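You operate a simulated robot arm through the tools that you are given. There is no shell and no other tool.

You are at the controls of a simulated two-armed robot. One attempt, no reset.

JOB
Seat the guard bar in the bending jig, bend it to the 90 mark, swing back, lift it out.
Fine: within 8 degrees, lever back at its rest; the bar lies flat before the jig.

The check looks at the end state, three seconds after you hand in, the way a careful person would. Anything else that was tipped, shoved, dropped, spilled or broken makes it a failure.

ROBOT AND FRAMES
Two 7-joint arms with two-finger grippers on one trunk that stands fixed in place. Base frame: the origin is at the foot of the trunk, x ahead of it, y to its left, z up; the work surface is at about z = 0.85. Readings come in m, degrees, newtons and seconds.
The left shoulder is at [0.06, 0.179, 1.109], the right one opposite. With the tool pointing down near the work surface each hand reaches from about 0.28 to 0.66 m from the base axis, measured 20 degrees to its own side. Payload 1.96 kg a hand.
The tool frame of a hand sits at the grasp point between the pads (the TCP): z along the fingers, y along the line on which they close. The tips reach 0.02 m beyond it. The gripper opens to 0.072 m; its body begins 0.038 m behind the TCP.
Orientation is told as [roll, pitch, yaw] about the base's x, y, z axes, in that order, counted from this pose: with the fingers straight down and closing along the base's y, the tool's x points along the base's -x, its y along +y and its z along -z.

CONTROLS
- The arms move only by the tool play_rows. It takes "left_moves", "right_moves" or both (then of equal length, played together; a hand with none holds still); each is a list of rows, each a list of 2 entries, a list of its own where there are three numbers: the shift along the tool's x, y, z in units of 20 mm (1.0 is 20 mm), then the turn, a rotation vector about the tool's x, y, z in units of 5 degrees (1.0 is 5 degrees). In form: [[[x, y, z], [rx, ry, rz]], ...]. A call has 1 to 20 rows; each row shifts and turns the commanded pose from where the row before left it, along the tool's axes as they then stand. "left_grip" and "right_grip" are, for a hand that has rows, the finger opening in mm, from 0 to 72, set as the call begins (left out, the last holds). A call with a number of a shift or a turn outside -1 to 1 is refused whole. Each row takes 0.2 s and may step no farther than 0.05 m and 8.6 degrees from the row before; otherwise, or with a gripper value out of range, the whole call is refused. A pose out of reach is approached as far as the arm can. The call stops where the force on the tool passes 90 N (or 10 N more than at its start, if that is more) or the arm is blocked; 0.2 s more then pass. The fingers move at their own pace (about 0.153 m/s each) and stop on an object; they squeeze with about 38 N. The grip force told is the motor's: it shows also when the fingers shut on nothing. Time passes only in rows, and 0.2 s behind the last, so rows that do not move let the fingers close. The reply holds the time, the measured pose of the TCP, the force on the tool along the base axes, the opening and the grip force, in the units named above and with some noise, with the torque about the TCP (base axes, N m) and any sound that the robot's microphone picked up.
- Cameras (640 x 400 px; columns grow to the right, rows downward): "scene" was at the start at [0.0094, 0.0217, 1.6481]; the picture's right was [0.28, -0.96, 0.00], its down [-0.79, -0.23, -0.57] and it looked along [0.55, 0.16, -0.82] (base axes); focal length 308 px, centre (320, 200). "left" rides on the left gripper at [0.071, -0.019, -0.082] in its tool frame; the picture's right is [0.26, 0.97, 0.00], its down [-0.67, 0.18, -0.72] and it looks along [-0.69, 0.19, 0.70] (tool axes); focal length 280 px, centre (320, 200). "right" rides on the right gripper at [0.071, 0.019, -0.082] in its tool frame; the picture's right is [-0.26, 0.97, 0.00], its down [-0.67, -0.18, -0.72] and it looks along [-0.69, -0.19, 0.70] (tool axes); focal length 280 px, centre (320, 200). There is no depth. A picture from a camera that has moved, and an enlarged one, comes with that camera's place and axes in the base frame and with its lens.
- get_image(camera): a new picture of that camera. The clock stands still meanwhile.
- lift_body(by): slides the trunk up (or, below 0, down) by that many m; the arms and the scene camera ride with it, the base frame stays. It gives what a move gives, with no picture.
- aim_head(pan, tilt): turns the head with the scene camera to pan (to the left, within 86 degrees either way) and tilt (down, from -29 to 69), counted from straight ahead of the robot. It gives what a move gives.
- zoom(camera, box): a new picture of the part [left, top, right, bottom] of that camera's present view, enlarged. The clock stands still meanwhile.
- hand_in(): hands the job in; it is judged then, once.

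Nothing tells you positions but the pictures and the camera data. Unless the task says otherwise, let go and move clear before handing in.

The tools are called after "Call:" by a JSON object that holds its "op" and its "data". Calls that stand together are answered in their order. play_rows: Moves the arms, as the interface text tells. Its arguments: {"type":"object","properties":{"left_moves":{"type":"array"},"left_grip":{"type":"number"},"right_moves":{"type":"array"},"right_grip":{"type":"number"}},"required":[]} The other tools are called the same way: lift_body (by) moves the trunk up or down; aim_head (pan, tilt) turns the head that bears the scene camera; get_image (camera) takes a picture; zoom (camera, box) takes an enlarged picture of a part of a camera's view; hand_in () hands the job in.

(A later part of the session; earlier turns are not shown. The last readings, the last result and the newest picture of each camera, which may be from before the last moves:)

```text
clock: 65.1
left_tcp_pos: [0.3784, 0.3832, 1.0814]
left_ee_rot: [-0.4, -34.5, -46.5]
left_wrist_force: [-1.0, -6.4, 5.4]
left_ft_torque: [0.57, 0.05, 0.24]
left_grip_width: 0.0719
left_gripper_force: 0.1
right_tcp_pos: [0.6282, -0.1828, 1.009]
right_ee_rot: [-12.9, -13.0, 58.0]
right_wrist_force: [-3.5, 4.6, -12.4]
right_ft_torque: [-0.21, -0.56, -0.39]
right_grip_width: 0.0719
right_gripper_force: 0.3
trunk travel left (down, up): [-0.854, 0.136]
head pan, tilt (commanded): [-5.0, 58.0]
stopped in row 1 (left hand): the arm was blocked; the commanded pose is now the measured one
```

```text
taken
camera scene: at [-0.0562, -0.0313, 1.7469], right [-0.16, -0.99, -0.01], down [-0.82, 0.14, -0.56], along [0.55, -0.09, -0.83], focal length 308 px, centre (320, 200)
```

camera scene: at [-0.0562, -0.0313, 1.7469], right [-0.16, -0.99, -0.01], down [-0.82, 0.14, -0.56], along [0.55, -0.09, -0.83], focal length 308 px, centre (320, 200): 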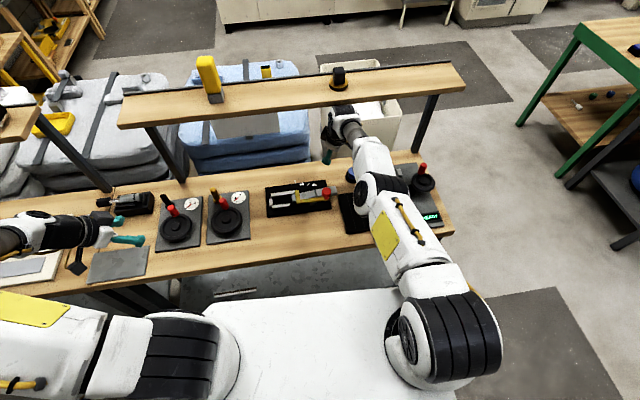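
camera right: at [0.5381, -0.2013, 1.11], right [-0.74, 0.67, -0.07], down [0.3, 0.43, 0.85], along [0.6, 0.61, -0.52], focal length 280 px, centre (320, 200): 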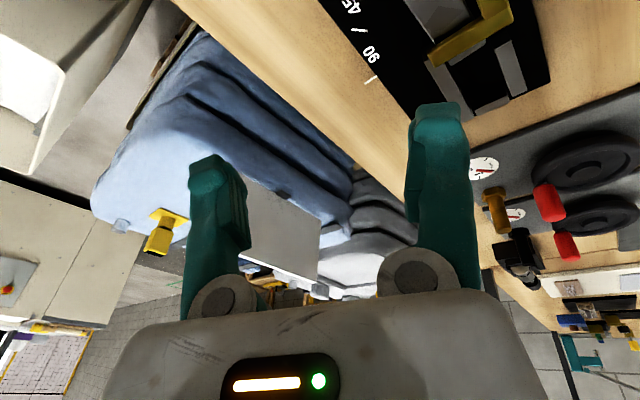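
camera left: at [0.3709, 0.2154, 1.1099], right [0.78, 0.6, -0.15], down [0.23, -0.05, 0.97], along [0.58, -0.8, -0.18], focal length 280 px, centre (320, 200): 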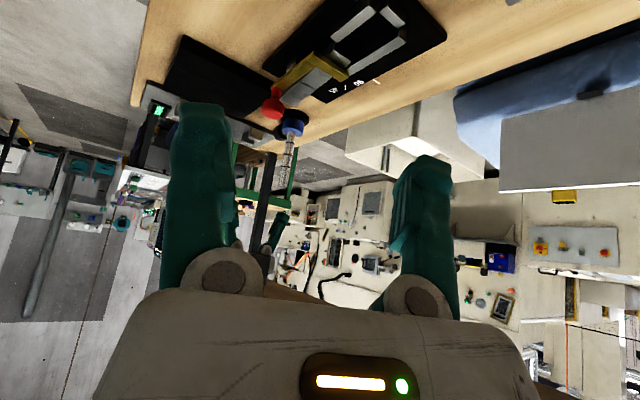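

My shelf estimate was off: its edge is nearer x ≈ 0.62 at z ≈ 1.2, so with the trunk raised the wrist came down on it. I'll lift the right hand up and back off it.

Call:
{"op": "play_rows", "data": {"right_moves": [[[0.3, 0.3, -0.8], [0, 0, 0]], [[0.3, 0.3, -0.8], [0, 0, 0]]], "left_moves": [[[0, 0, 0], [0, 0, 0]], [[0, 0, 0], [0, 0, 0]]]}}

Call:
{"op": "get_image", "data": {"camera": "scene"}}

Call:
{"op": "get_image", "data": {"camera": "left"}}

```text
clock: 65.4
left_tcp_pos: [0.3479, 0.4709, 1.0742]
left_ee_rot: [-0.9, -31.8, -36.8]
left_wrist_force: [0.8, -2.6, -0.7]
left_ft_torque: [0.21, 0.04, 0.13]
left_grip_width: 0.0722
left_gripper_force: 0.2
right_tcp_pos: [0.6653, -0.0344, 0.9841]
right_ee_rot: [-16.5, -8.0, 84.2]
right_wrist_force: [41.1, 70.0, 94.1]
right_ft_torque: [-5.58, 4.53, -1.28]
right_grip_width: 0.0722
right_gripper_force: 0.5
trunk travel left (down, up): [-0.854, 0.136]
head pan, tilt (commanded): [-5.0, 58.0]
stopped in row 1 (left hand): the arm was blocked; the commanded pose is now the measured one
```

```text
taken
camera scene: at [0.0242, -0.0678, 1.7433], right [-0.11, -0.99, -0.02], down [-0.85, 0.11, -0.52], along [0.52, -0.04, -0.85], focal length 308 px, centre (320, 200)
```

scene: 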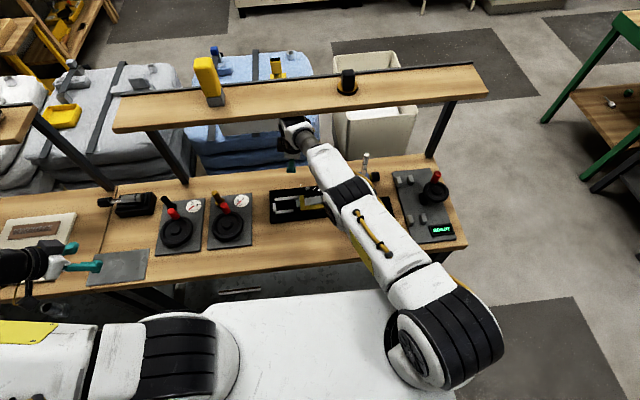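

```text
taken
camera left: at [0.254, 0.5191, 1.1065], right [0.41, 0.9, -0.15], down [0.28, 0.04, 0.96], along [0.87, -0.43, -0.23], focal length 280 px, centre (320, 200)
```

left: 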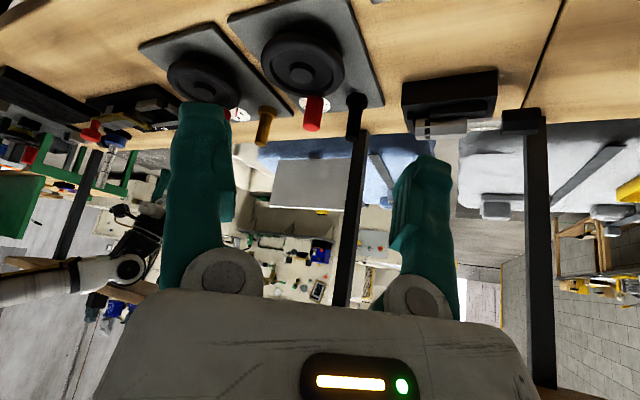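

Call:
{"op": "get_image", "data": {"camera": "right"}}

Call:
{"op": "zoom", "data": {"camera": "scene", "box": [240, 90, 400, 230]}}

```text
taken
camera right: at [0.6161, -0.1097, 1.0468], right [-0.89, 0.39, -0.23], down [0.03, 0.57, 0.82], along [0.45, 0.73, -0.52], focal length 280 px, centre (320, 200)
```

right: 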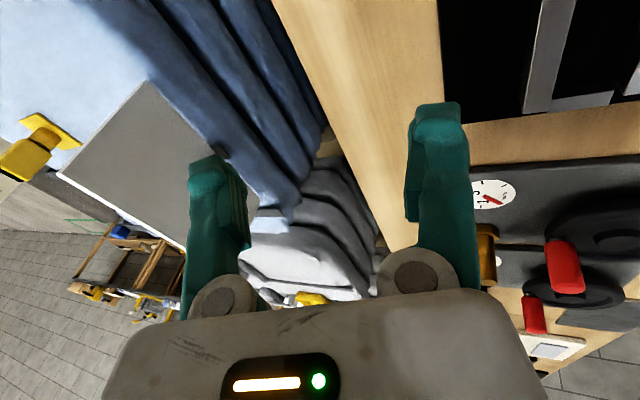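

```text
2.86 times, centred on (320, 160) of scene
camera zoom: at [0.0242, -0.0678, 1.7433], right [-0.11, -0.99, -0.02], down [-0.85, 0.11, -0.52], along [0.52, -0.04, -0.85], focal length 881 px, centre (320, 314)
```

zoom: 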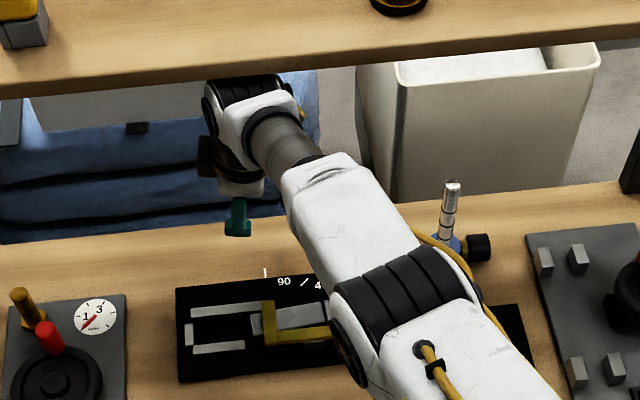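

Call:
{"op": "play_rows", "data": {"left_moves": [[[0, 0, 0], [0, 0, 0]], [[0, 0, 0], [0, 0, 0]], [[0, 0, 0], [0, 0, 0]]], "right_moves": [[[0, 0, 0], [0, 0, 0]], [[0, 0, 0], [0, 0, 0]], [[0, 0, 0], [0, 0, 0]]]}}

Call:
{"op": "get_image", "data": {"camera": "scene"}}

```text
clock: 65.8
left_tcp_pos: [0.3349, 0.5167, 1.0618]
left_ee_rot: [-2.1, -33.8, -36.8]
left_wrist_force: [-1.1, 1.2, 0.3]
left_ft_torque: [-0.02, -0.04, 0.02]
left_grip_width: 0.0717
left_gripper_force: 0.0
right_tcp_pos: [0.6474, 0.0046, 0.9737]
right_ee_rot: [-12.9, -4.1, 82.8]
right_wrist_force: [-0.3, -0.4, -0.8]
right_ft_torque: [-0.01, -0.03, 0.04]
right_grip_width: 0.072
right_gripper_force: 0.1
trunk travel left (down, up): [-0.854, 0.136]
head pan, tilt (commanded): [-5.0, 58.0]
stopped in row 1 (right hand): the arm was blocked; the commanded pose is now the measured one
```

```text
taken
camera scene: at [0.0038, 0.0257, 1.7449], right [-0.07, -1.0, 0.01], down [-0.84, 0.06, -0.54], along [0.53, -0.05, -0.84], focal length 308 px, centre (320, 200)
```

scene: 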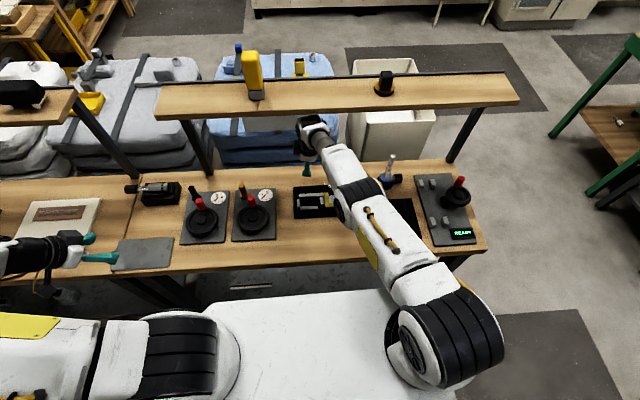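

Call:
{"op": "play_rows", "data": {"left_moves": [[[0, 0, 0], [0, 0, 0]], [[0, 0, 0], [0, 0, 0]], [[0, 0, 0], [0, 0, 0]]], "right_moves": [[[0, 0, 0], [0, 0, 0]], [[0, 0, 0], [0, 0, 0]], [[0, 0, 0], [0, 0, 0]]]}}

Call:
{"op": "get_image", "data": {"camera": "scene"}}

Call:
{"op": "zoom", "data": {"camera": "scene", "box": [260, 90, 430, 230]}}

```text
clock: 66.1
left_tcp_pos: [0.3451, 0.4827, 1.0663]
left_ee_rot: [-1.8, -33.2, -38.4]
left_wrist_force: [-0.5, 1.1, -0.1]
left_ft_torque: [-0.02, 0.02, -0.01]
left_grip_width: 0.072
left_gripper_force: 0.0
right_tcp_pos: [0.65, -0.0331, 0.9736]
right_ee_rot: [-13.0, -5.1, 81.6]
right_wrist_force: [0.1, 0.8, 0.3]
right_ft_torque: [-0.06, -0.01, -0.03]
right_grip_width: 0.0723
right_gripper_force: 0.0
trunk travel left (down, up): [-0.854, 0.136]
head pan, tilt (commanded): [-5.0, 58.0]
stopped in row 1 (right hand): the arm was blocked; the commanded pose is now the measured one
```

```text
taken
camera scene: at [0.0101, -0.0033, 1.745], right [-0.09, -1.0, 0.0], down [-0.84, 0.07, -0.53], along [0.53, -0.05, -0.85], focal length 308 px, centre (320, 200)
```

scene: 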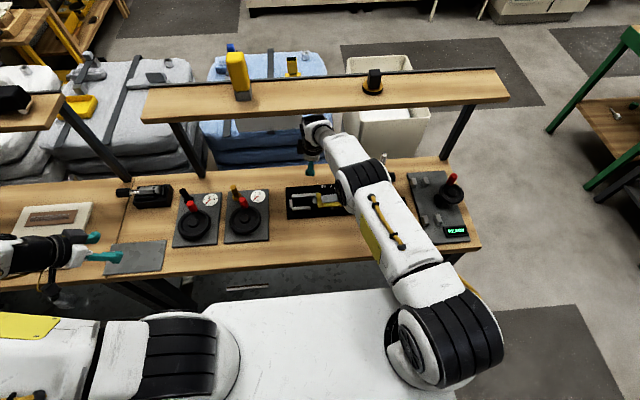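

```text
2.86 times, centred on (345, 160) of scene
camera zoom: at [0.0101, -0.0033, 1.745], right [-0.09, -1.0, 0.0], down [-0.84, 0.07, -0.53], along [0.53, -0.05, -0.85], focal length 881 px, centre (249, 314)
```

zoom: 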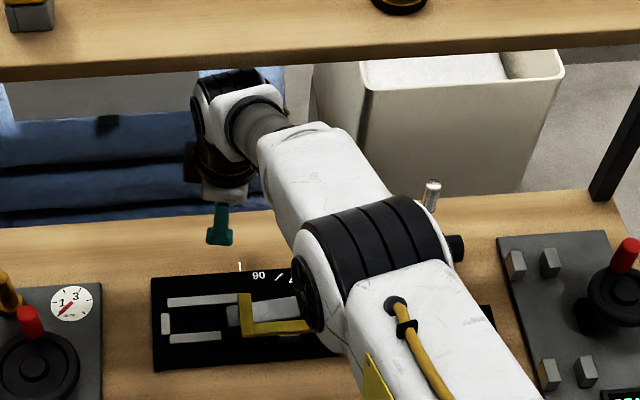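

Everything has calmed: the trunk is back at its nominal place, forces are near zero, and the jig, bar and shelf look undisturbed. Now I'll slowly retract the right hand toward the robot, away from the shelf.

Call:
{"op": "play_rows", "data": {"right_moves": [[[0.05, 0.3, 0], [0, 0, 0]], [[0.05, 0.3, 0], [0, 0, 0]], [[0.05, 0.3, 0], [0, 0, 0]]]}}

Call:
{"op": "get_image", "data": {"camera": "scene"}}

```text
clock: 66.9
left_tcp_pos: [0.3459, 0.4855, 1.0666]
left_ee_rot: [-1.6, -33.3, -38.3]
left_wrist_force: [-1.0, -0.9, 0.1]
left_ft_torque: [0.01, 0.0, -0.03]
left_grip_width: 0.0717
left_gripper_force: 0.1
right_tcp_pos: [0.6299, -0.0318, 0.9685]
right_ee_rot: [-13.1, -4.9, 81.6]
right_wrist_force: [-0.2, -0.4, 0.1]
right_ft_torque: [-0.03, -0.02, -0.01]
right_grip_width: 0.0719
right_gripper_force: 0.0
trunk travel left (down, up): [-0.854, 0.136]
head pan, tilt (commanded): [-5.0, 58.0]
```

```text
taken
camera scene: at [0.0084, -0.0027, 1.7449], right [-0.09, -1.0, 0.0], down [-0.84, 0.07, -0.53], along [0.53, -0.05, -0.85], focal length 308 px, centre (320, 200)
```

scene: 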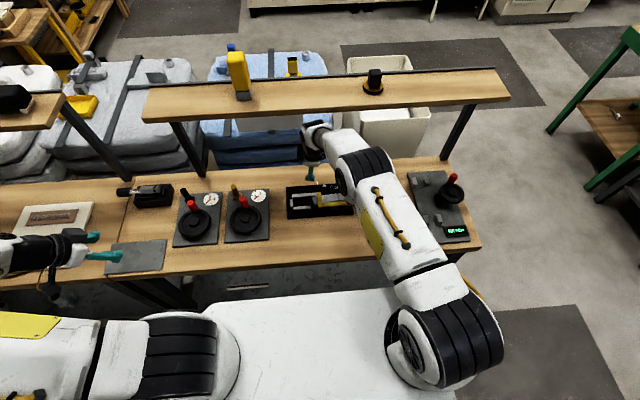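

Control is normal again. I'll keep retracting, rising slightly, to a safe place in front of the jig and straighten the hand.

Call:
{"op": "play_rows", "data": {"right_moves": [[[0.1, 0.6, -0.4], [0, 0, 0]], [[0.1, 0.6, -0.4], [0, 0, 0]], [[0.1, 0.6, -0.4], [0, 0, 0]], [[0.1, 0.6, -0.4], [0, 0, 0]], [[0.3, 0.6, -0.2], [0, 0, 0]], [[0.4, 0.6, -0.2], [0, 0, 0]], [[0.5, 0.6, 0], [0, 0, 0]], [[0.5, 0.6, 0], [0, 0, 0]]]}}

Call:
{"op": "get_image", "data": {"camera": "scene"}}

Call:
{"op": "get_image", "data": {"camera": "right"}}

```text
clock: 68.7
left_tcp_pos: [0.3457, 0.4835, 1.067]
left_ee_rot: [-1.7, -33.2, -38.4]
left_wrist_force: [0.7, 0.0, -0.2]
left_ft_torque: [0.01, 0.01, -0.01]
left_grip_width: 0.0721
left_gripper_force: 0.0
right_tcp_pos: [0.5232, -0.0621, 0.9813]
right_ee_rot: [-13.0, -5.1, 81.6]
right_wrist_force: [-0.4, -0.4, 0.0]
right_ft_torque: [-0.01, -0.03, 0.0]
right_grip_width: 0.0722
right_gripper_force: 0.0
trunk travel left (down, up): [-0.854, 0.136]
head pan, tilt (commanded): [-5.0, 58.0]
```

```text
taken
camera scene: at [0.009, -0.0049, 1.7449], right [-0.09, -1.0, 0.0], down [-0.84, 0.07, -0.53], along [0.53, -0.05, -0.85], focal length 308 px, centre (320, 200)
```

scene: 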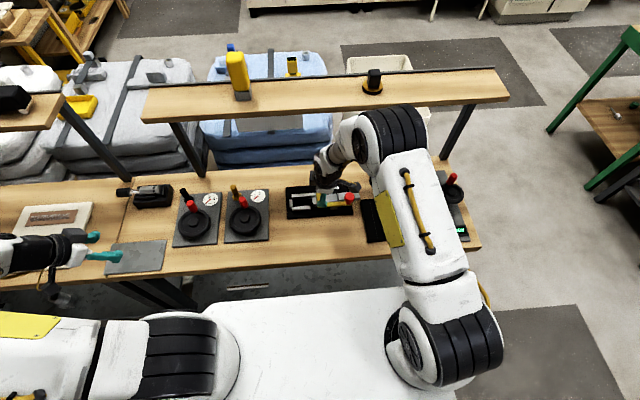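

```text
taken
camera right: at [0.4756, -0.1325, 1.0503], right [-0.89, 0.42, -0.19], down [0.1, 0.6, 0.8], along [0.45, 0.69, -0.57], focal length 280 px, centre (320, 200)
```

right: 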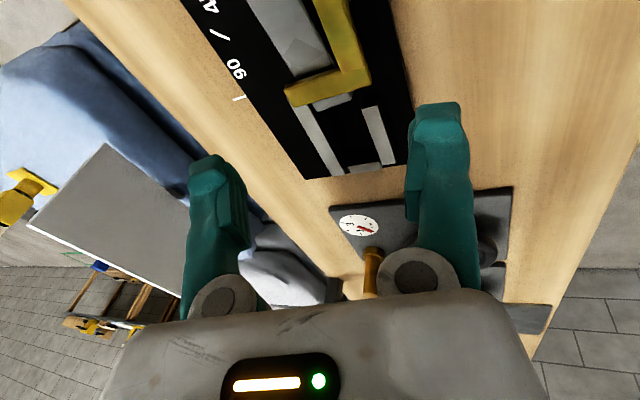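

The hand is safe in front again, and the jig and bar still look untouched. From here, pressing closed fingertips on top of the bar and dragging it along +y is simpler and needs less reach. I'll lift and straighten the hand and then bring the trunk back down to its original height.

Call:
{"op": "play_rows", "data": {"right_moves": [[[0, 0, -0.8], [-0.87, 0, 0]], [[0, 0, -0.8], [-0.87, 0, 0]], [[0, 0, -0.8], [-0.87, 0, 0]], [[0, 0, -0.8], [0, 1, 0]], [[0, 0.8, -0.8], [0, 0, 0]], [[0, 0.8, -0.8], [0, 0, 0]], [[0, 0.8, -0.8], [0, 0, 0]]], "left_moves": [[[0, 0, 0], [0, 0, 0]], [[0, 0, 0], [0, 0, 0]], [[0, 0, 0], [0, 0, 0]], [[0, 0, 0], [0, 0, 0]], [[0, 0, 0], [0, 0, 0]], [[0, 0, 0], [0, 0, 0]], [[0, 0, 0], [0, 0, 0]]]}}

Call:
{"op": "get_image", "data": {"camera": "scene"}}

Call:
{"op": "get_image", "data": {"camera": "left"}}

```text
clock: 70.3
left_tcp_pos: [0.3448, 0.4837, 1.0666]
left_ee_rot: [-1.6, -33.3, -38.4]
left_wrist_force: [-0.8, 0.3, -0.3]
left_ft_torque: [0.02, -0.02, 0.0]
left_grip_width: 0.0722
left_gripper_force: 0.1
right_tcp_pos: [0.4665, -0.0573, 1.0944]
right_ee_rot: [0.0, 0.1, 81.6]
right_wrist_force: [-0.1, 0.5, -0.4]
right_ft_torque: [0.02, -0.03, 0.01]
right_grip_width: 0.072
right_gripper_force: 0.1
trunk travel left (down, up): [-0.854, 0.136]
head pan, tilt (commanded): [-5.0, 58.0]
```

```text
taken
camera scene: at [0.0081, -0.0037, 1.7448], right [-0.09, -1.0, 0.0], down [-0.84, 0.07, -0.53], along [0.53, -0.05, -0.85], focal length 308 px, centre (320, 200)
```

scene: 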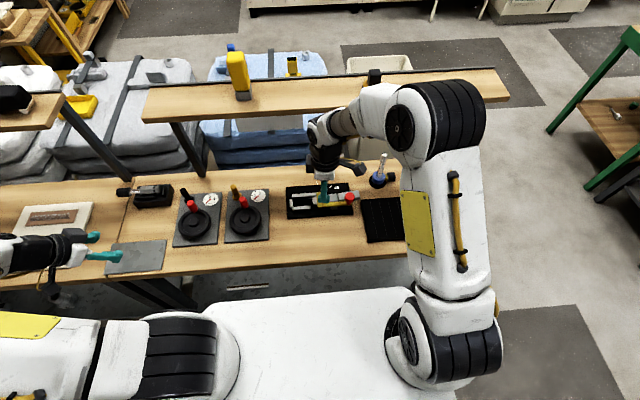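

```text
taken
camera left: at [0.253, 0.5357, 1.0965], right [0.44, 0.88, -0.17], down [0.26, 0.05, 0.96], along [0.86, -0.47, -0.21], focal length 280 px, centre (320, 200)
```

left: 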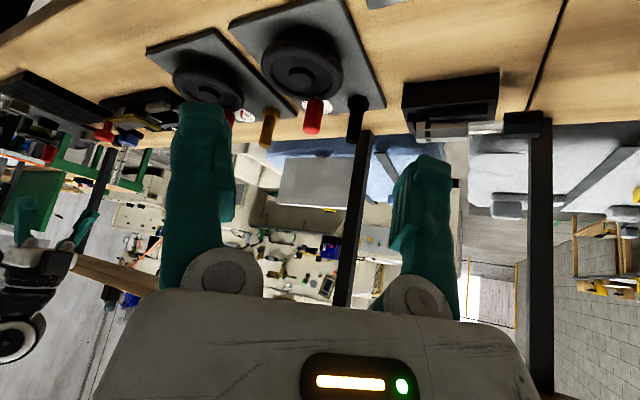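

Call:
{"op": "play_rows", "data": {"right_moves": [[[0, 0, 0], [0, 0, 1]], [[0, 0, 0], [0, 0, 1]], [[0, 0, 0], [0, 0, 1]], [[0, 0, 0], [0, 0, 1]], [[0, 0, 0], [0, 0, 1]], [[0, 0, 0], [0, 0, 1]], [[0, 0, 0], [0, 0, 1]], [[0, 0, 0], [0, 0, 1]], [[0, 0, 0], [0, 0, 1]], [[0, 0, 0], [0, 0, 1]], [[0, 0, 0], [0, 0, 1]], [[0, 0, 0], [0, 0, 1]], [[0, 0, 0], [0, 0, 1]], [[0, 0, 0], [0, 0, 1]], [[0, 0, 0], [0, 0, 1]], [[0, 0, 0], [0, 0, 1]], [[0, 0, 0], [0, 0, 0.32]]], "right_grip": 0}}

Call:
{"op": "lift_body", "data": {"by": -0.1}}

Call:
{"op": "get_image", "data": {"camera": "scene"}}

Call:
{"op": "zoom", "data": {"camera": "scene", "box": [270, 130, 400, 215]}}

```text
clock: 73.9
left_tcp_pos: [0.3465, 0.483, 1.0662]
left_ee_rot: [-1.6, -33.2, -38.4]
left_wrist_force: [-0.7, 0.1, 0.0]
left_ft_torque: [-0.01, 0.01, 0.02]
left_grip_width: 0.0721
left_gripper_force: 0.1
right_tcp_pos: [0.4676, -0.0572, 1.0941]
right_ee_rot: [0.1, -0.1, -0.1]
right_wrist_force: [0.1, -0.2, 0.0]
right_ft_torque: [0.0, 0.0, -0.02]
right_grip_width: 0.0
right_gripper_force: 29.6
trunk travel left (down, up): [-0.854, 0.136]
head pan, tilt (commanded): [-5.0, 58.0]
```

```text
clock: 75.3
left_tcp_pos: [0.3458, 0.4835, 0.967]
left_ee_rot: [-1.7, -33.2, -38.4]
left_wrist_force: [0.3, 0.7, 0.1]
left_ft_torque: [0.03, -0.03, -0.01]
left_grip_width: 0.072
left_gripper_force: 0.2
right_tcp_pos: [0.4684, -0.0581, 0.9923]
right_ee_rot: [0.1, 0.0, 0.0]
right_wrist_force: [0.2, 0.5, -0.2]
right_ft_torque: [0.0, -0.02, 0.0]
right_grip_width: 0.0
right_gripper_force: 29.8
trunk travel left (down, up): [-0.754, 0.236]
head pan, tilt (commanded): [-5.0, 58.0]
```

```text
taken
camera scene: at [0.0091, -0.0046, 1.6449], right [-0.09, -1.0, 0.0], down [-0.84, 0.07, -0.53], along [0.53, -0.05, -0.85], focal length 308 px, centre (320, 200)
```

scene: 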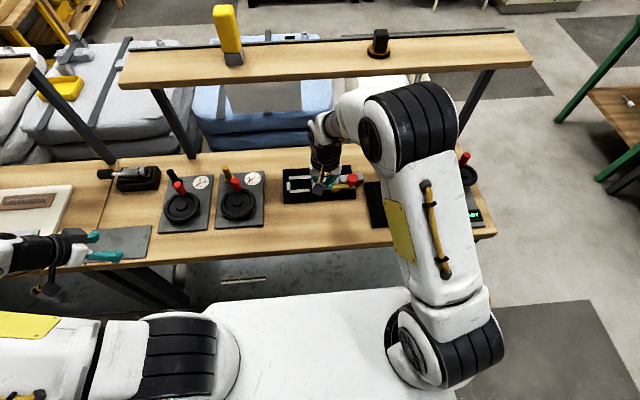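

```text
4.71 times, centred on (335, 172) of scene
camera zoom: at [0.0091, -0.0046, 1.6449], right [-0.09, -1.0, 0.0], down [-0.84, 0.07, -0.53], along [0.53, -0.05, -0.85], focal length 1451 px, centre (249, 329)
```

zoom: 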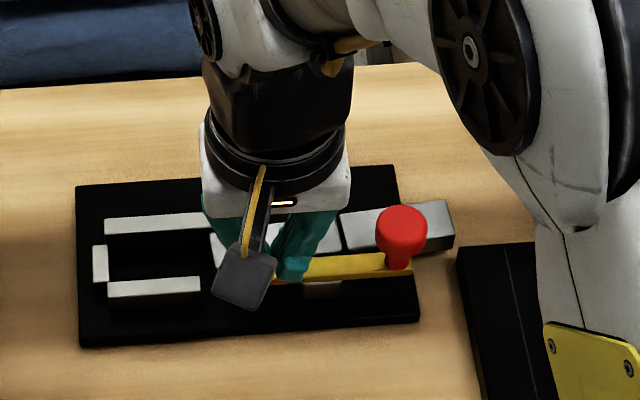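

Everything is back as it was, with the bar exactly where I left it and the shelf items unmoved. Next I'll bring the closed, vertical right hand over the bar's right part at (0.567, −0.15).

Call:
{"op": "play_rows", "data": {"right_moves": [[[0, -0.92, 0], [0, 0, 0]], [[0, -0.92, 0], [0, 0, 0]], [[0, -0.92, 0], [0, 0, 0]], [[0, -0.92, 0], [0, 0, 0]], [[0, -0.92, 0], [0, 0, 0]], [[-0.97, 0, 0], [0, 0, 0]], [[-0.97, 0, 0], [0, 0, 0]], [[-0.97, 0, 0], [0, 0, 0]], [[-0.97, 0, 0.3], [0, 0, 0]], [[-0.97, 0, 0.7], [0, 0, 0]], [[0, 0, 0.7], [0, 0, 0]]]}}

Call:
{"op": "get_image", "data": {"camera": "right"}}

Call:
{"op": "zoom", "data": {"camera": "scene", "box": [270, 120, 400, 215]}}

```text
clock: 77.7
left_tcp_pos: [0.347, 0.4836, 0.9681]
left_ee_rot: [-1.7, -33.2, -38.4]
left_wrist_force: [0.2, -0.3, 0.0]
left_ft_torque: [-0.02, -0.02, -0.02]
left_grip_width: 0.0718
left_gripper_force: 0.1
right_tcp_pos: [0.5651, -0.1501, 0.9579]
right_ee_rot: [0.0, -0.1, 0.0]
right_wrist_force: [-0.3, 0.8, 0.4]
right_ft_torque: [0.01, 0.02, 0.0]
right_grip_width: 0.0
right_gripper_force: 29.5
trunk travel left (down, up): [-0.754, 0.236]
head pan, tilt (commanded): [-5.0, 58.0]
```

```text
taken
camera right: at [0.495, -0.1308, 1.0389], right [0.26, 0.96, 0.0], down [0.67, -0.18, 0.71], along [0.69, -0.19, -0.7], focal length 280 px, centre (320, 200)
```

right: 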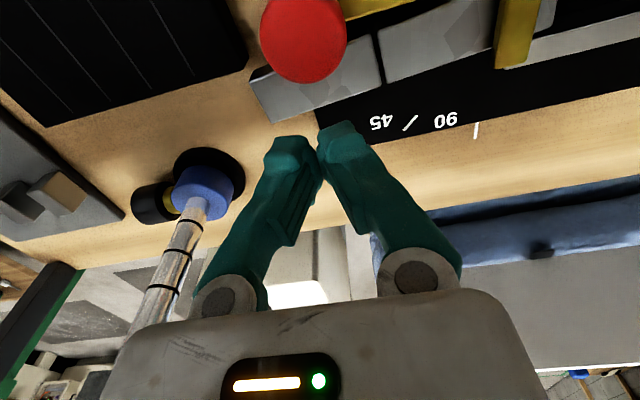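

```text
4.21 times, centred on (335, 168) of scene
camera zoom: at [0.0091, -0.0044, 1.6449], right [-0.09, -1.0, 0.0], down [-0.84, 0.07, -0.53], along [0.53, -0.05, -0.85], focal length 1298 px, centre (257, 337)
```

zoom: 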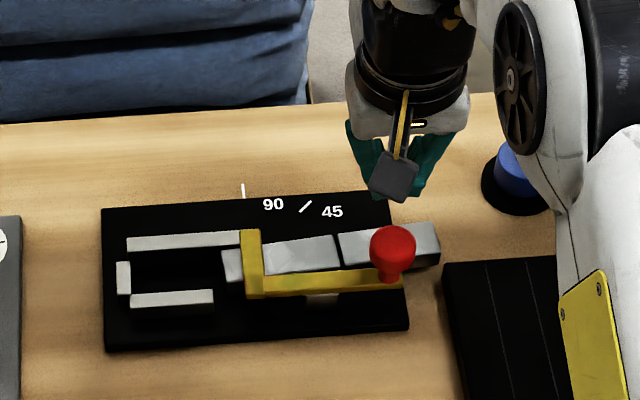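

The hand is over the bar's right part and the gripper camera should clear the knob by about 2 cm. I'll lower gently until the fingertips touch the bar's top.

Call:
{"op": "play_rows", "data": {"right_moves": [[[-0.08, 0, 0.8], [0, 0, 0]], [[0, 0, 0.8], [0, 0, 0]], [[0, 0, 0.8], [0, 0, 0]], [[0, 0, 0.3], [0, 0, 0]]]}}

Call:
{"op": "play_rows", "data": {"right_moves": [[[0, 0, 0.15], [0, 0, 0]], [[0, 0, 0.15], [0, 0, 0]]]}}

Call:
{"op": "get_image", "data": {"camera": "right"}}

Call:
{"op": "zoom", "data": {"camera": "scene", "box": [270, 120, 400, 215]}}

```text
clock: 78.7
left_tcp_pos: [0.3457, 0.4837, 0.9667]
left_ee_rot: [-1.8, -33.3, -38.4]
left_wrist_force: [0.0, 0.0, -0.5]
left_ft_torque: [0.02, -0.01, 0.01]
left_grip_width: 0.072
left_gripper_force: 0.2
right_tcp_pos: [0.5661, -0.1505, 0.9054]
right_ee_rot: [0.0, 0.0, 0.1]
right_wrist_force: [0.0, -0.5, -0.1]
right_ft_torque: [-0.01, 0.0, -0.03]
right_grip_width: 0.0001
right_gripper_force: 29.5
trunk travel left (down, up): [-0.754, 0.236]
head pan, tilt (commanded): [-5.0, 58.0]
```

```text
clock: 79.3
left_tcp_pos: [0.3467, 0.4829, 0.9669]
left_ee_rot: [-1.7, -33.2, -38.4]
left_wrist_force: [-0.4, -1.2, -0.4]
left_ft_torque: [-0.02, 0.0, 0.03]
left_grip_width: 0.0721
left_gripper_force: 0.0
right_tcp_pos: [0.5654, -0.1509, 0.8983]
right_ee_rot: [0.1, 0.1, 0.1]
right_wrist_force: [-0.5, 0.1, -0.8]
right_ft_torque: [0.01, 0.0, -0.04]
right_grip_width: 0.0002
right_gripper_force: 29.3
trunk travel left (down, up): [-0.754, 0.236]
head pan, tilt (commanded): [-5.0, 58.0]
```

```text
taken
camera right: at [0.4967, -0.1307, 0.9805], right [0.26, 0.96, 0.0], down [0.67, -0.18, 0.72], along [0.69, -0.19, -0.7], focal length 280 px, centre (320, 200)
```

right: 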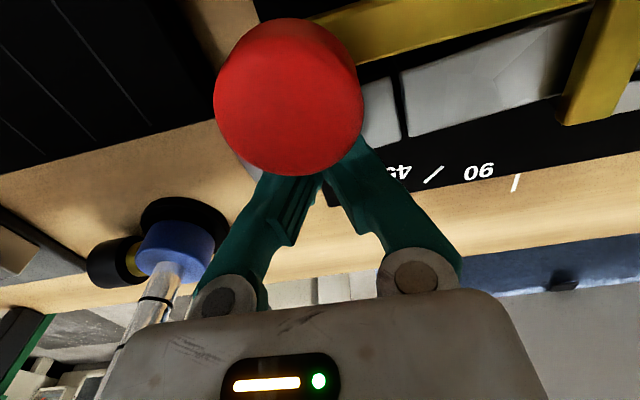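

```text
4.21 times, centred on (335, 168) of scene
camera zoom: at [0.0093, -0.0045, 1.6449], right [-0.09, -1.0, 0.0], down [-0.84, 0.07, -0.53], along [0.53, -0.05, -0.85], focal length 1298 px, centre (257, 337)
```

zoom: 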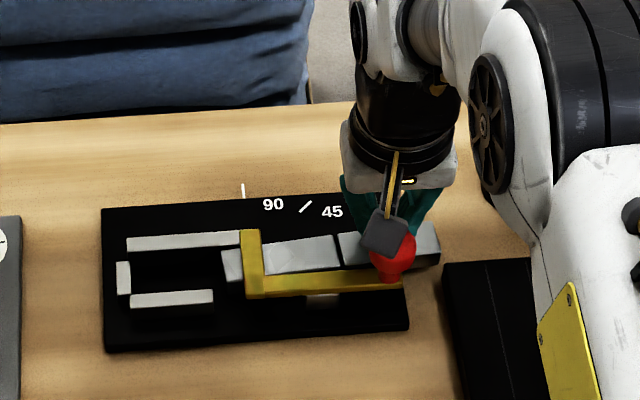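

About 3 cm of clearance to the knob. I'll keep lowering in 2 mm steps until there's contact.

Call:
{"op": "play_rows", "data": {"right_moves": [[[0, 0, 0.1], [0, 0, 0]], [[0, 0, 0], [0, 0, 0]]]}}

Call:
{"op": "play_rows", "data": {"right_moves": [[[0, 0, 0.1], [0, 0, 0]], [[0, 0, 0], [0, 0, 0]]]}}

```text
clock: 79.9
left_tcp_pos: [0.3459, 0.4828, 0.9672]
left_ee_rot: [-1.7, -33.2, -38.4]
left_wrist_force: [-0.6, 0.7, 0.8]
left_ft_torque: [0.01, -0.01, 0.01]
left_grip_width: 0.0722
left_gripper_force: 0.2
right_tcp_pos: [0.5669, -0.1503, 0.8972]
right_ee_rot: [0.2, 0.0, 0.0]
right_wrist_force: [-0.2, 0.7, -0.3]
right_ft_torque: [0.01, -0.01, -0.02]
right_grip_width: 0.0
right_gripper_force: 29.6
trunk travel left (down, up): [-0.754, 0.236]
head pan, tilt (commanded): [-5.0, 58.0]
```

```text
clock: 80.5
left_tcp_pos: [0.3457, 0.4839, 0.9669]
left_ee_rot: [-1.8, -33.2, -38.4]
left_wrist_force: [0.3, 0.4, 0.6]
left_ft_torque: [-0.01, 0.03, -0.02]
left_grip_width: 0.0723
left_gripper_force: 0.0
right_tcp_pos: [0.5675, -0.1498, 0.8952]
right_ee_rot: [0.1, -0.1, -0.1]
right_wrist_force: [0.7, -1.0, 4.1]
right_ft_torque: [0.0, 0.01, 0.01]
right_grip_width: 0.0062
right_gripper_force: 29.3
trunk travel left (down, up): [-0.754, 0.236]
head pan, tilt (commanded): [-5.0, 58.0]
```

Contact at about 4 N. I'll press a little more and drag 10 mm toward the stop, checking whether the bar follows.

Call:
{"op": "play_rows", "data": {"right_moves": [[[0, 0, 0.1], [0, 0, 0]], [[0, 0.25, 0], [0, 0, 0]], [[0, 0.25, 0], [0, 0, 0]]]}}

Call:
{"op": "zoom", "data": {"camera": "scene", "box": [270, 130, 400, 215]}}

```text
clock: 81.3
left_tcp_pos: [0.3451, 0.4827, 0.9678]
left_ee_rot: [-1.6, -33.3, -38.4]
left_wrist_force: [0.4, 0.1, 0.1]
left_ft_torque: [0.02, 0.01, 0.02]
left_grip_width: 0.0721
left_gripper_force: 0.2
right_tcp_pos: [0.5661, -0.1403, 0.8948]
right_ee_rot: [0.0, -0.2, -0.1]
right_wrist_force: [2.0, -6.4, 18.9]
right_ft_torque: [-0.18, -0.06, -0.04]
right_grip_width: 0.0061
right_gripper_force: 29.5
trunk travel left (down, up): [-0.754, 0.236]
head pan, tilt (commanded): [-5.0, 58.0]
```

```text
4.71 times, centred on (335, 172) of scene
camera zoom: at [0.007, -0.0047, 1.645], right [-0.09, -1.0, 0.0], down [-0.84, 0.07, -0.53], along [0.53, -0.05, -0.85], focal length 1451 px, centre (249, 329)
```

zoom: 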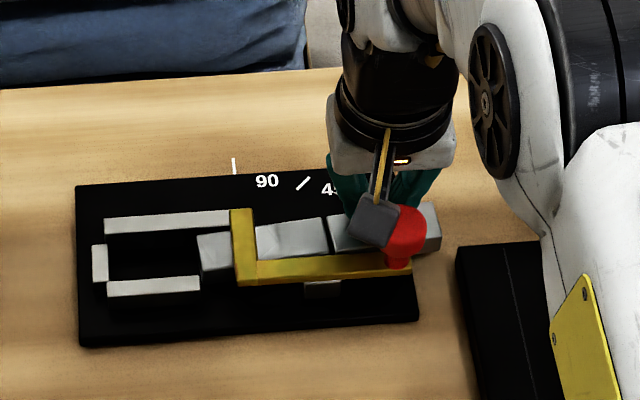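

It works: the bar followed about 8.5 mm, with a drag of 6 N under 19 N of press. I'll continue in small strokes, watching its entry between the rails.

Call:
{"op": "play_rows", "data": {"right_moves": [[[0, 0.25, 0], [0, 0, 0]], [[0, 0.25, 0], [0, 0, 0]], [[0, 0.25, 0], [0, 0, 0]], [[0, 0.25, 0], [0, 0, 0]]]}}

Call:
{"op": "zoom", "data": {"camera": "scene", "box": [270, 130, 400, 215]}}

```text
clock: 82.3
left_tcp_pos: [0.3442, 0.482, 0.9687]
left_ee_rot: [-1.7, -33.3, -38.5]
left_wrist_force: [0.9, -0.2, -0.1]
left_ft_torque: [-0.02, -0.01, 0.02]
left_grip_width: 0.0719
left_gripper_force: 0.1
right_tcp_pos: [0.5662, -0.1209, 0.8951]
right_ee_rot: [0.1, 0.0, 0.1]
right_wrist_force: [-1.1, -8.3, 21.2]
right_ft_torque: [-0.17, 0.03, -0.01]
right_grip_width: 0.0062
right_gripper_force: 29.6
trunk travel left (down, up): [-0.754, 0.236]
head pan, tilt (commanded): [-5.0, 58.0]
```

```text
4.71 times, centred on (335, 172) of scene
camera zoom: at [0.0058, -0.0054, 1.6449], right [-0.09, -1.0, 0.0], down [-0.84, 0.07, -0.53], along [0.53, -0.05, -0.85], focal length 1451 px, centre (249, 329)
```

zoom: 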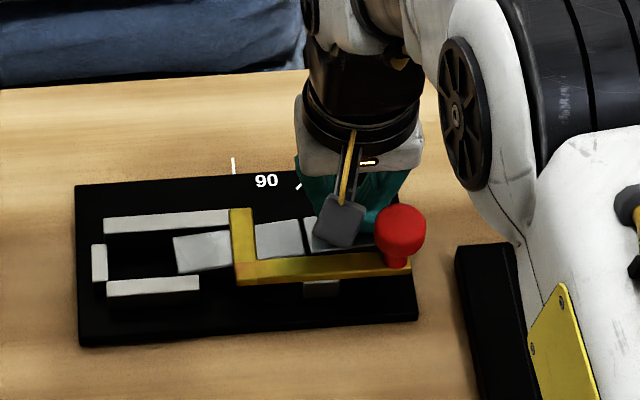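

Call:
{"op": "play_rows", "data": {"right_moves": [[[0, 0.25, 0], [0, 0, 0]], [[0, 0.25, 0], [0, 0, 0]], [[0, 0.25, 0], [0, 0, 0]], [[0, 0.25, 0], [0, 0, 0]], [[0, 0.25, 0], [0, 0, 0]], [[0, 0.25, 0], [0, 0, 0]]]}}

Call:
{"op": "zoom", "data": {"camera": "scene", "box": [270, 130, 400, 215]}}

Call:
{"op": "get_image", "data": {"camera": "right"}}

```text
clock: 83.7
left_tcp_pos: [0.3443, 0.4832, 0.9701]
left_ee_rot: [-1.5, -33.2, -38.5]
left_wrist_force: [-0.2, -0.3, 0.1]
left_ft_torque: [-0.02, -0.02, 0.01]
left_grip_width: 0.0719
left_gripper_force: 0.0
right_tcp_pos: [0.5645, -0.0908, 0.8953]
right_ee_rot: [0.1, -0.3, -0.1]
right_wrist_force: [-0.4, -16.0, 39.0]
right_ft_torque: [-0.34, 0.02, 0.05]
right_grip_width: 0.0
right_gripper_force: 29.7
trunk travel left (down, up): [-0.754, 0.236]
head pan, tilt (commanded): [-5.0, 58.0]
```

```text
4.71 times, centred on (335, 172) of scene
camera zoom: at [0.0034, -0.007, 1.6451], right [-0.09, -1.0, 0.0], down [-0.84, 0.07, -0.53], along [0.53, -0.05, -0.85], focal length 1451 px, centre (249, 329)
```

zoom: 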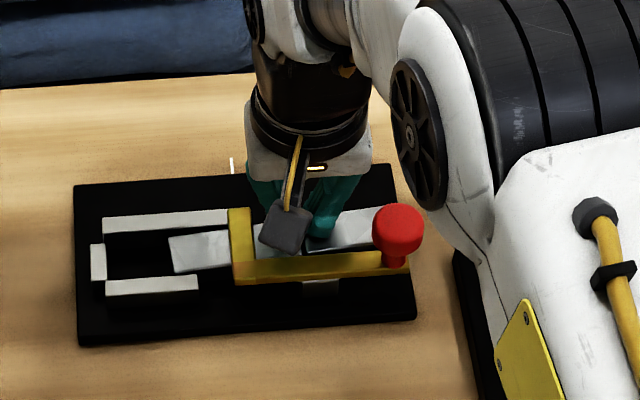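

```text
taken
camera right: at [0.4941, -0.0724, 0.9762], right [0.26, 0.96, 0.0], down [0.67, -0.19, 0.72], along [0.69, -0.19, -0.69], focal length 280 px, centre (320, 200)
```

right: 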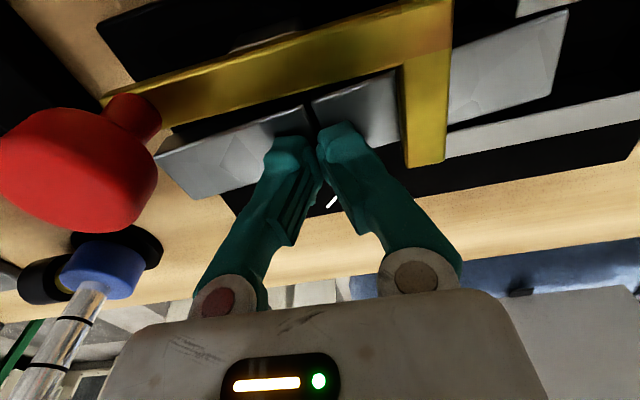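

This stroke slipped. The bar has yawed about 7° and is jammed between the far-rail corner and the near rail, so I need to straighten it first. I'll lift and turn the hand to yaw 90, where the narrow side fits between knob and short arm, so I can press there and drag the bar in both directions.

Call:
{"op": "play_rows", "data": {"right_moves": [[[0, 0, -0.5], [0, 0, 0]], [[0, 0, -0.9], [0, 0, 0]], [[0, 0, -0.9], [0, 0, 0]], [[0, 0, -0.9], [0, 0, 0]], [[0, 0, -0.9], [0, 0, 0]]]}}

Call:
{"op": "zoom", "data": {"camera": "scene", "box": [270, 130, 400, 215]}}

Call:
{"op": "play_rows", "data": {"right_moves": [[[0, 0, 0], [0, 0, -1]], [[0, 0, 0], [0, 0, -1]], [[0, 0, 0], [0, 0, -1]], [[0, 0, 0], [0, 0, -1]], [[0, 0, 0], [0, 0, -1]], [[0, 0, 0], [0, 0, -1]], [[0, 0, 0], [0, 0, -1]], [[0, 0, 0], [0, 0, -1]], [[0, 0, 0], [0, 0, -1]], [[0, 0, 0], [0, 0, -1]], [[0, 0, 0], [0, 0, -1]], [[0, 0, 0], [0, 0, -1]], [[0, 0, 0], [0, 0, -1]], [[0, 0, 0], [0, 0, -1]], [[0, 0, 0], [0, 0, -1]], [[0, 0, 0], [0, 0, -1]], [[0, 0, 0], [0, 0, -1]], [[0, 0, 0], [0, 0, -1]]]}}

Call:
{"op": "get_image", "data": {"camera": "right"}}

Call:
{"op": "zoom", "data": {"camera": "scene", "box": [270, 130, 400, 215]}}

```text
clock: 84.9
left_tcp_pos: [0.3464, 0.4844, 0.9676]
left_ee_rot: [-1.8, -33.1, -38.4]
left_wrist_force: [0.1, -0.3, -0.6]
left_ft_torque: [-0.01, 0.0, -0.02]
left_grip_width: 0.0719
left_gripper_force: 0.0
right_tcp_pos: [0.5679, -0.0889, 0.9748]
right_ee_rot: [0.1, 0.0, 0.0]
right_wrist_force: [1.0, 0.0, -0.3]
right_ft_torque: [0.03, 0.0, 0.01]
right_grip_width: 0.0
right_gripper_force: 29.7
trunk travel left (down, up): [-0.754, 0.236]
head pan, tilt (commanded): [-5.0, 58.0]
```

```text
4.71 times, centred on (335, 172) of scene
camera zoom: at [0.0086, -0.0046, 1.6448], right [-0.09, -1.0, 0.0], down [-0.84, 0.07, -0.53], along [0.53, -0.05, -0.85], focal length 1451 px, centre (249, 329)
```

zoom: 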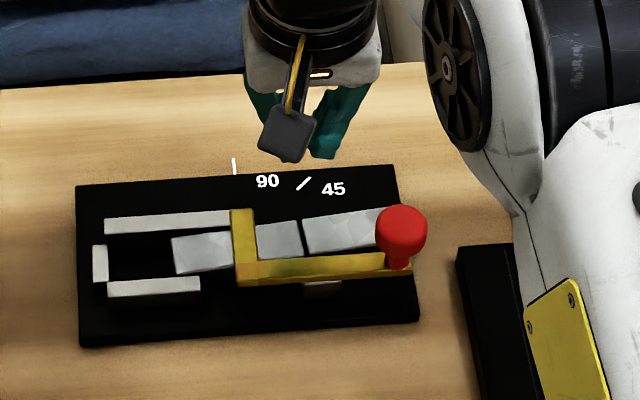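

```text
clock: 88.7
left_tcp_pos: [0.3458, 0.4833, 0.9656]
left_ee_rot: [-1.8, -33.3, -38.5]
left_wrist_force: [-0.9, 0.6, 0.3]
left_ft_torque: [0.03, -0.04, 0.0]
left_grip_width: 0.0722
left_gripper_force: 0.1
right_tcp_pos: [0.5672, -0.0925, 0.9756]
right_ee_rot: [0.0, -0.1, 90.0]
right_wrist_force: [0.4, -0.3, 0.6]
right_ft_torque: [0.02, 0.0, -0.01]
right_grip_width: 0.0001
right_gripper_force: 28.9
trunk travel left (down, up): [-0.754, 0.236]
head pan, tilt (commanded): [-5.0, 58.0]
```

```text
taken
camera right: at [0.5486, -0.1621, 1.0576], right [-0.97, 0.26, 0.0], down [0.18, 0.67, 0.72], along [0.19, 0.69, -0.7], focal length 280 px, centre (320, 200)
```

right: 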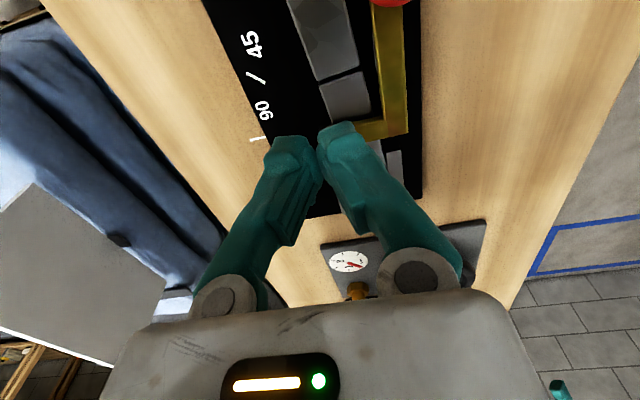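

```text
4.71 times, centred on (335, 172) of scene
camera zoom: at [0.0093, -0.0045, 1.6449], right [-0.09, -1.0, 0.0], down [-0.84, 0.07, -0.53], along [0.53, -0.05, -0.85], focal length 1451 px, centre (249, 329)
```

zoom: 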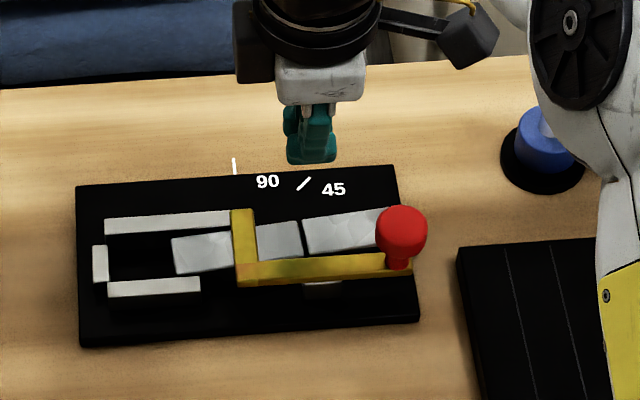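

The bar's near-left corner seems to bear on the near rail. I'll press at its middle, right of the short arm, and twist it a few degrees clockwise to straighten it before dragging on.

Call:
{"op": "play_rows", "data": {"right_moves": [[[0.22, 0.3, 0], [0, 0, 0]], [[0, 0, 0.9], [0, 0, 0]], [[0, 0, 0.9], [0, 0, 0]], [[0, 0, 0.9], [0, 0, 0]], [[0, 0, 0.8], [0, 0, 0]], [[0, 0, 0.3], [0, 0, 0]]]}}

Call:
{"op": "play_rows", "data": {"right_moves": [[[0, 0, 0.1], [0, 0, 0]], [[0, 0, 0.1], [0, 0, 0]], [[0, 0, 0], [0, 0, 0]]]}}

Call:
{"op": "get_image", "data": {"camera": "right"}}

Call:
{"op": "zoom", "data": {"camera": "scene", "box": [270, 130, 400, 215]}}

```text
clock: 90.1
left_tcp_pos: [0.3472, 0.4832, 0.9667]
left_ee_rot: [-1.8, -33.3, -38.4]
left_wrist_force: [0.0, 0.3, 0.2]
left_ft_torque: [-0.04, -0.01, 0.04]
left_grip_width: 0.072
left_gripper_force: 0.1
right_tcp_pos: [0.5601, -0.0945, 0.8988]
right_ee_rot: [0.1, -0.1, 90.0]
right_wrist_force: [-1.4, 0.4, 0.2]
right_ft_torque: [0.0, 0.02, 0.01]
right_grip_width: 0.0
right_gripper_force: 29.9
trunk travel left (down, up): [-0.754, 0.236]
head pan, tilt (commanded): [-5.0, 58.0]
```

```text
clock: 90.9
left_tcp_pos: [0.3458, 0.4838, 0.9665]
left_ee_rot: [-1.7, -33.3, -38.4]
left_wrist_force: [0.8, -0.1, 1.2]
left_ft_torque: [0.0, 0.01, -0.01]
left_grip_width: 0.0722
left_gripper_force: 0.0
right_tcp_pos: [0.561, -0.0949, 0.895]
right_ee_rot: [0.0, -0.1, 90.0]
right_wrist_force: [-0.8, 0.2, -0.6]
right_ft_torque: [-0.01, 0.03, 0.02]
right_grip_width: 0.0
right_gripper_force: 30.1
trunk travel left (down, up): [-0.754, 0.236]
head pan, tilt (commanded): [-5.0, 58.0]
```

```text
taken
camera right: at [0.5422, -0.1661, 0.977], right [-0.96, 0.26, 0.0], down [0.18, 0.67, 0.72], along [0.19, 0.69, -0.7], focal length 280 px, centre (320, 200)
```

right: 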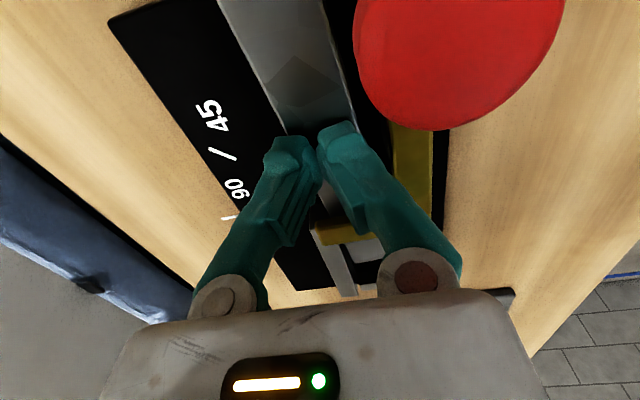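

```text
4.71 times, centred on (335, 172) of scene
camera zoom: at [0.0093, -0.0044, 1.6449], right [-0.09, -1.0, 0.0], down [-0.84, 0.07, -0.53], along [0.53, -0.05, -0.85], focal length 1451 px, centre (249, 329)
```

zoom: 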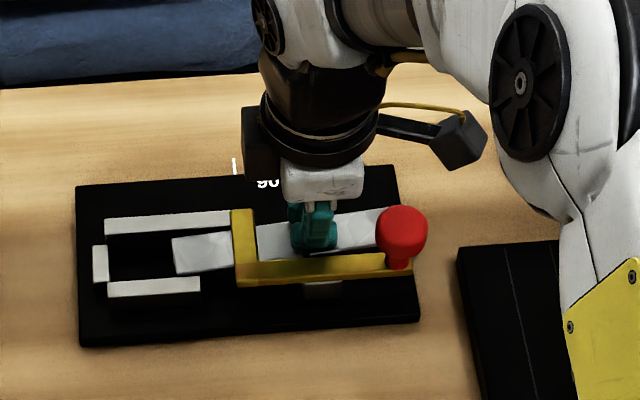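

Call:
{"op": "play_rows", "data": {"right_moves": [[[0, 0.1, 0.1], [0, 0, 0]], [[0, 0, 0], [0, 0, 0]]]}}

Call:
{"op": "play_rows", "data": {"right_moves": [[[0, 0, 0.1], [0, 0, 0]], [[0, 0, 0], [0, 0, 0]]]}}

```text
clock: 91.5
left_tcp_pos: [0.3466, 0.4834, 0.9668]
left_ee_rot: [-1.7, -33.2, -38.5]
left_wrist_force: [0.4, -0.1, 0.1]
left_ft_torque: [0.03, -0.01, 0.01]
left_grip_width: 0.0721
left_gripper_force: 0.0
right_tcp_pos: [0.5594, -0.0946, 0.8942]
right_ee_rot: [-0.1, -0.1, 90.1]
right_wrist_force: [4.8, -0.2, 9.3]
right_ft_torque: [-0.03, -0.03, -0.06]
right_grip_width: 0.006
right_gripper_force: 29.3
trunk travel left (down, up): [-0.754, 0.236]
head pan, tilt (commanded): [-5.0, 58.0]
```

```text
clock: 92.1
left_tcp_pos: [0.3455, 0.4822, 0.9676]
left_ee_rot: [-1.7, -33.4, -38.3]
left_wrist_force: [0.1, 0.4, -0.3]
left_ft_torque: [-0.04, -0.01, -0.01]
left_grip_width: 0.0719
left_gripper_force: 0.1
right_tcp_pos: [0.559, -0.0941, 0.8957]
right_ee_rot: [-0.3, 0.0, 90.0]
right_wrist_force: [8.5, 0.6, 26.3]
right_ft_torque: [0.01, -0.17, -0.08]
right_grip_width: 0.006
right_gripper_force: 29.5
trunk travel left (down, up): [-0.754, 0.236]
head pan, tilt (commanded): [-5.0, 58.0]
```

Firm contact at 26 N. I'll twist 5° clockwise and look at the bar's left end.

Call:
{"op": "play_rows", "data": {"right_moves": [[[0, 0, 0], [0, 0, 0.5]], [[0, 0, 0], [0, 0, 0.5]], [[0, 0, 0], [0, 0, 0.5]]]}}

Call:
{"op": "zoom", "data": {"camera": "scene", "box": [270, 130, 400, 215]}}

Call:
{"op": "get_image", "data": {"camera": "right"}}

```text
clock: 92.9
left_tcp_pos: [0.3447, 0.4841, 0.9682]
left_ee_rot: [-1.5, -33.4, -38.5]
left_wrist_force: [0.7, 0.1, 0.9]
left_ft_torque: [-0.04, 0.0, 0.0]
left_grip_width: 0.0721
left_gripper_force: 0.0
right_tcp_pos: [0.5566, -0.0952, 0.8946]
right_ee_rot: [-0.2, -0.1, 82.4]
right_wrist_force: [3.6, -2.7, 38.1]
right_ft_torque: [0.0, 0.0, 0.48]
right_grip_width: 0.0062
right_gripper_force: 29.7
trunk travel left (down, up): [-0.754, 0.236]
head pan, tilt (commanded): [-5.0, 58.0]
```

```text
4.71 times, centred on (335, 172) of scene
camera zoom: at [0.0043, -0.0041, 1.6451], right [-0.09, -1.0, 0.0], down [-0.84, 0.07, -0.53], along [0.53, -0.05, -0.85], focal length 1451 px, centre (249, 329)
```

zoom: 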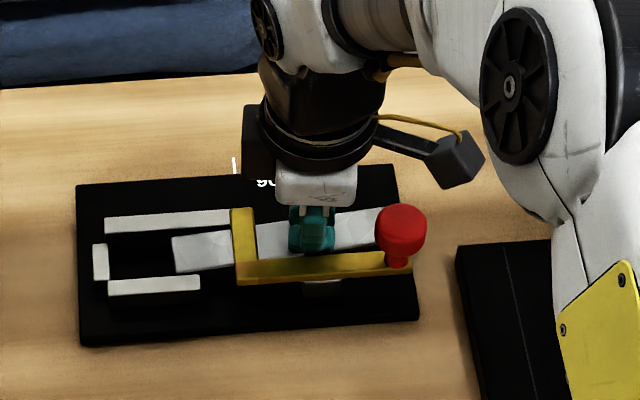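

```text
taken
camera right: at [0.5285, -0.1624, 0.9764], right [-0.92, 0.39, 0.0], down [0.27, 0.64, 0.72], along [0.28, 0.66, -0.7], focal length 280 px, centre (320, 200)
```

right: 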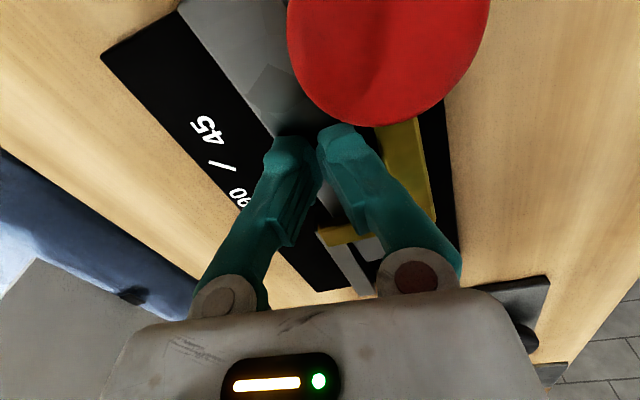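

The bar won't twist under the press alone. A cleaner way is to open the hand so it straddles the lever arm and the bar, with the far finger behind the bar's far face, and pull the bar toward me a few millimetres. That should line it up with the near rail.

Call:
{"op": "play_rows", "data": {"right_moves": [[[0, 0, -0.5], [0, 0, 0]], [[0, 0, -0.9], [0, 0, -0.75]], [[0, 0, -0.9], [0, 0, -0.77]], [[0, 0, -0.7], [0, 0, 0]]]}}

Call:
{"op": "play_rows", "data": {"right_moves": [[[-0.1, 0.45, 0], [0, 0, 0]], [[0, 0.4, 0], [0, 0, 0]], [[0, 0, 0], [0, 0, 0]]], "right_grip": 72}}

Call:
{"op": "get_image", "data": {"camera": "right"}}

Call:
{"op": "zoom", "data": {"camera": "scene", "box": [270, 130, 400, 215]}}

```text
clock: 93.9
left_tcp_pos: [0.3453, 0.4834, 0.967]
left_ee_rot: [-1.7, -33.4, -38.4]
left_wrist_force: [-1.3, 0.6, 0.1]
left_ft_torque: [0.01, -0.03, 0.0]
left_grip_width: 0.072
left_gripper_force: 0.1
right_tcp_pos: [0.5582, -0.0969, 0.952]
right_ee_rot: [0.2, -0.1, 90.1]
right_wrist_force: [0.0, -0.5, 0.4]
right_ft_torque: [-0.01, -0.02, 0.03]
right_grip_width: 0.0
right_gripper_force: 29.8
trunk travel left (down, up): [-0.754, 0.236]
head pan, tilt (commanded): [-5.0, 58.0]
```

```text
clock: 94.7
left_tcp_pos: [0.3461, 0.4822, 0.9677]
left_ee_rot: [-1.7, -33.2, -38.4]
left_wrist_force: [-0.5, 0.0, 0.2]
left_ft_torque: [0.05, 0.0, 0.0]
left_grip_width: 0.072
left_gripper_force: 0.1
right_tcp_pos: [0.5427, -0.0923, 0.9514]
right_ee_rot: [0.0, -0.1, 90.1]
right_wrist_force: [-0.3, 0.3, 0.2]
right_ft_torque: [0.0, 0.0, 0.01]
right_grip_width: 0.0722
right_gripper_force: 0.1
trunk travel left (down, up): [-0.754, 0.236]
head pan, tilt (commanded): [-5.0, 58.0]
```

```text
taken
camera right: at [0.524, -0.1644, 1.0322], right [-0.97, 0.26, 0.0], down [0.18, 0.67, 0.72], along [0.19, 0.69, -0.7], focal length 280 px, centre (320, 200)
```

right: 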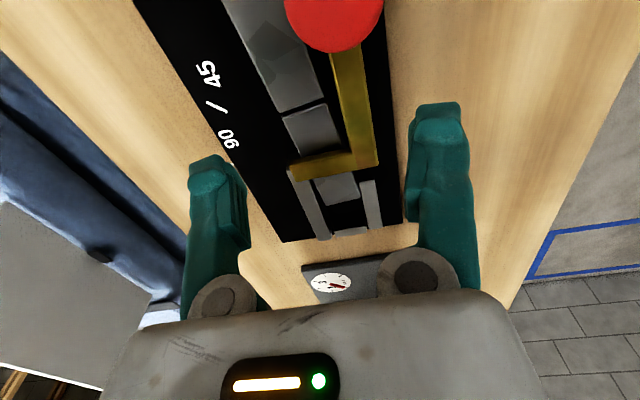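

```text
4.71 times, centred on (335, 172) of scene
camera zoom: at [0.0097, -0.0045, 1.6449], right [-0.09, -1.0, 0.0], down [-0.84, 0.07, -0.53], along [0.53, -0.05, -0.85], focal length 1451 px, centre (249, 329)
```

zoom: 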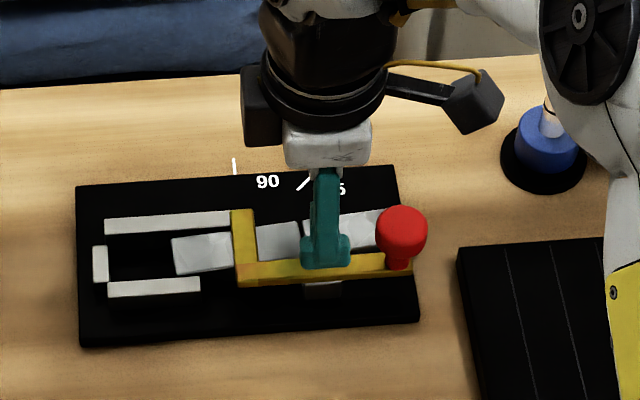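

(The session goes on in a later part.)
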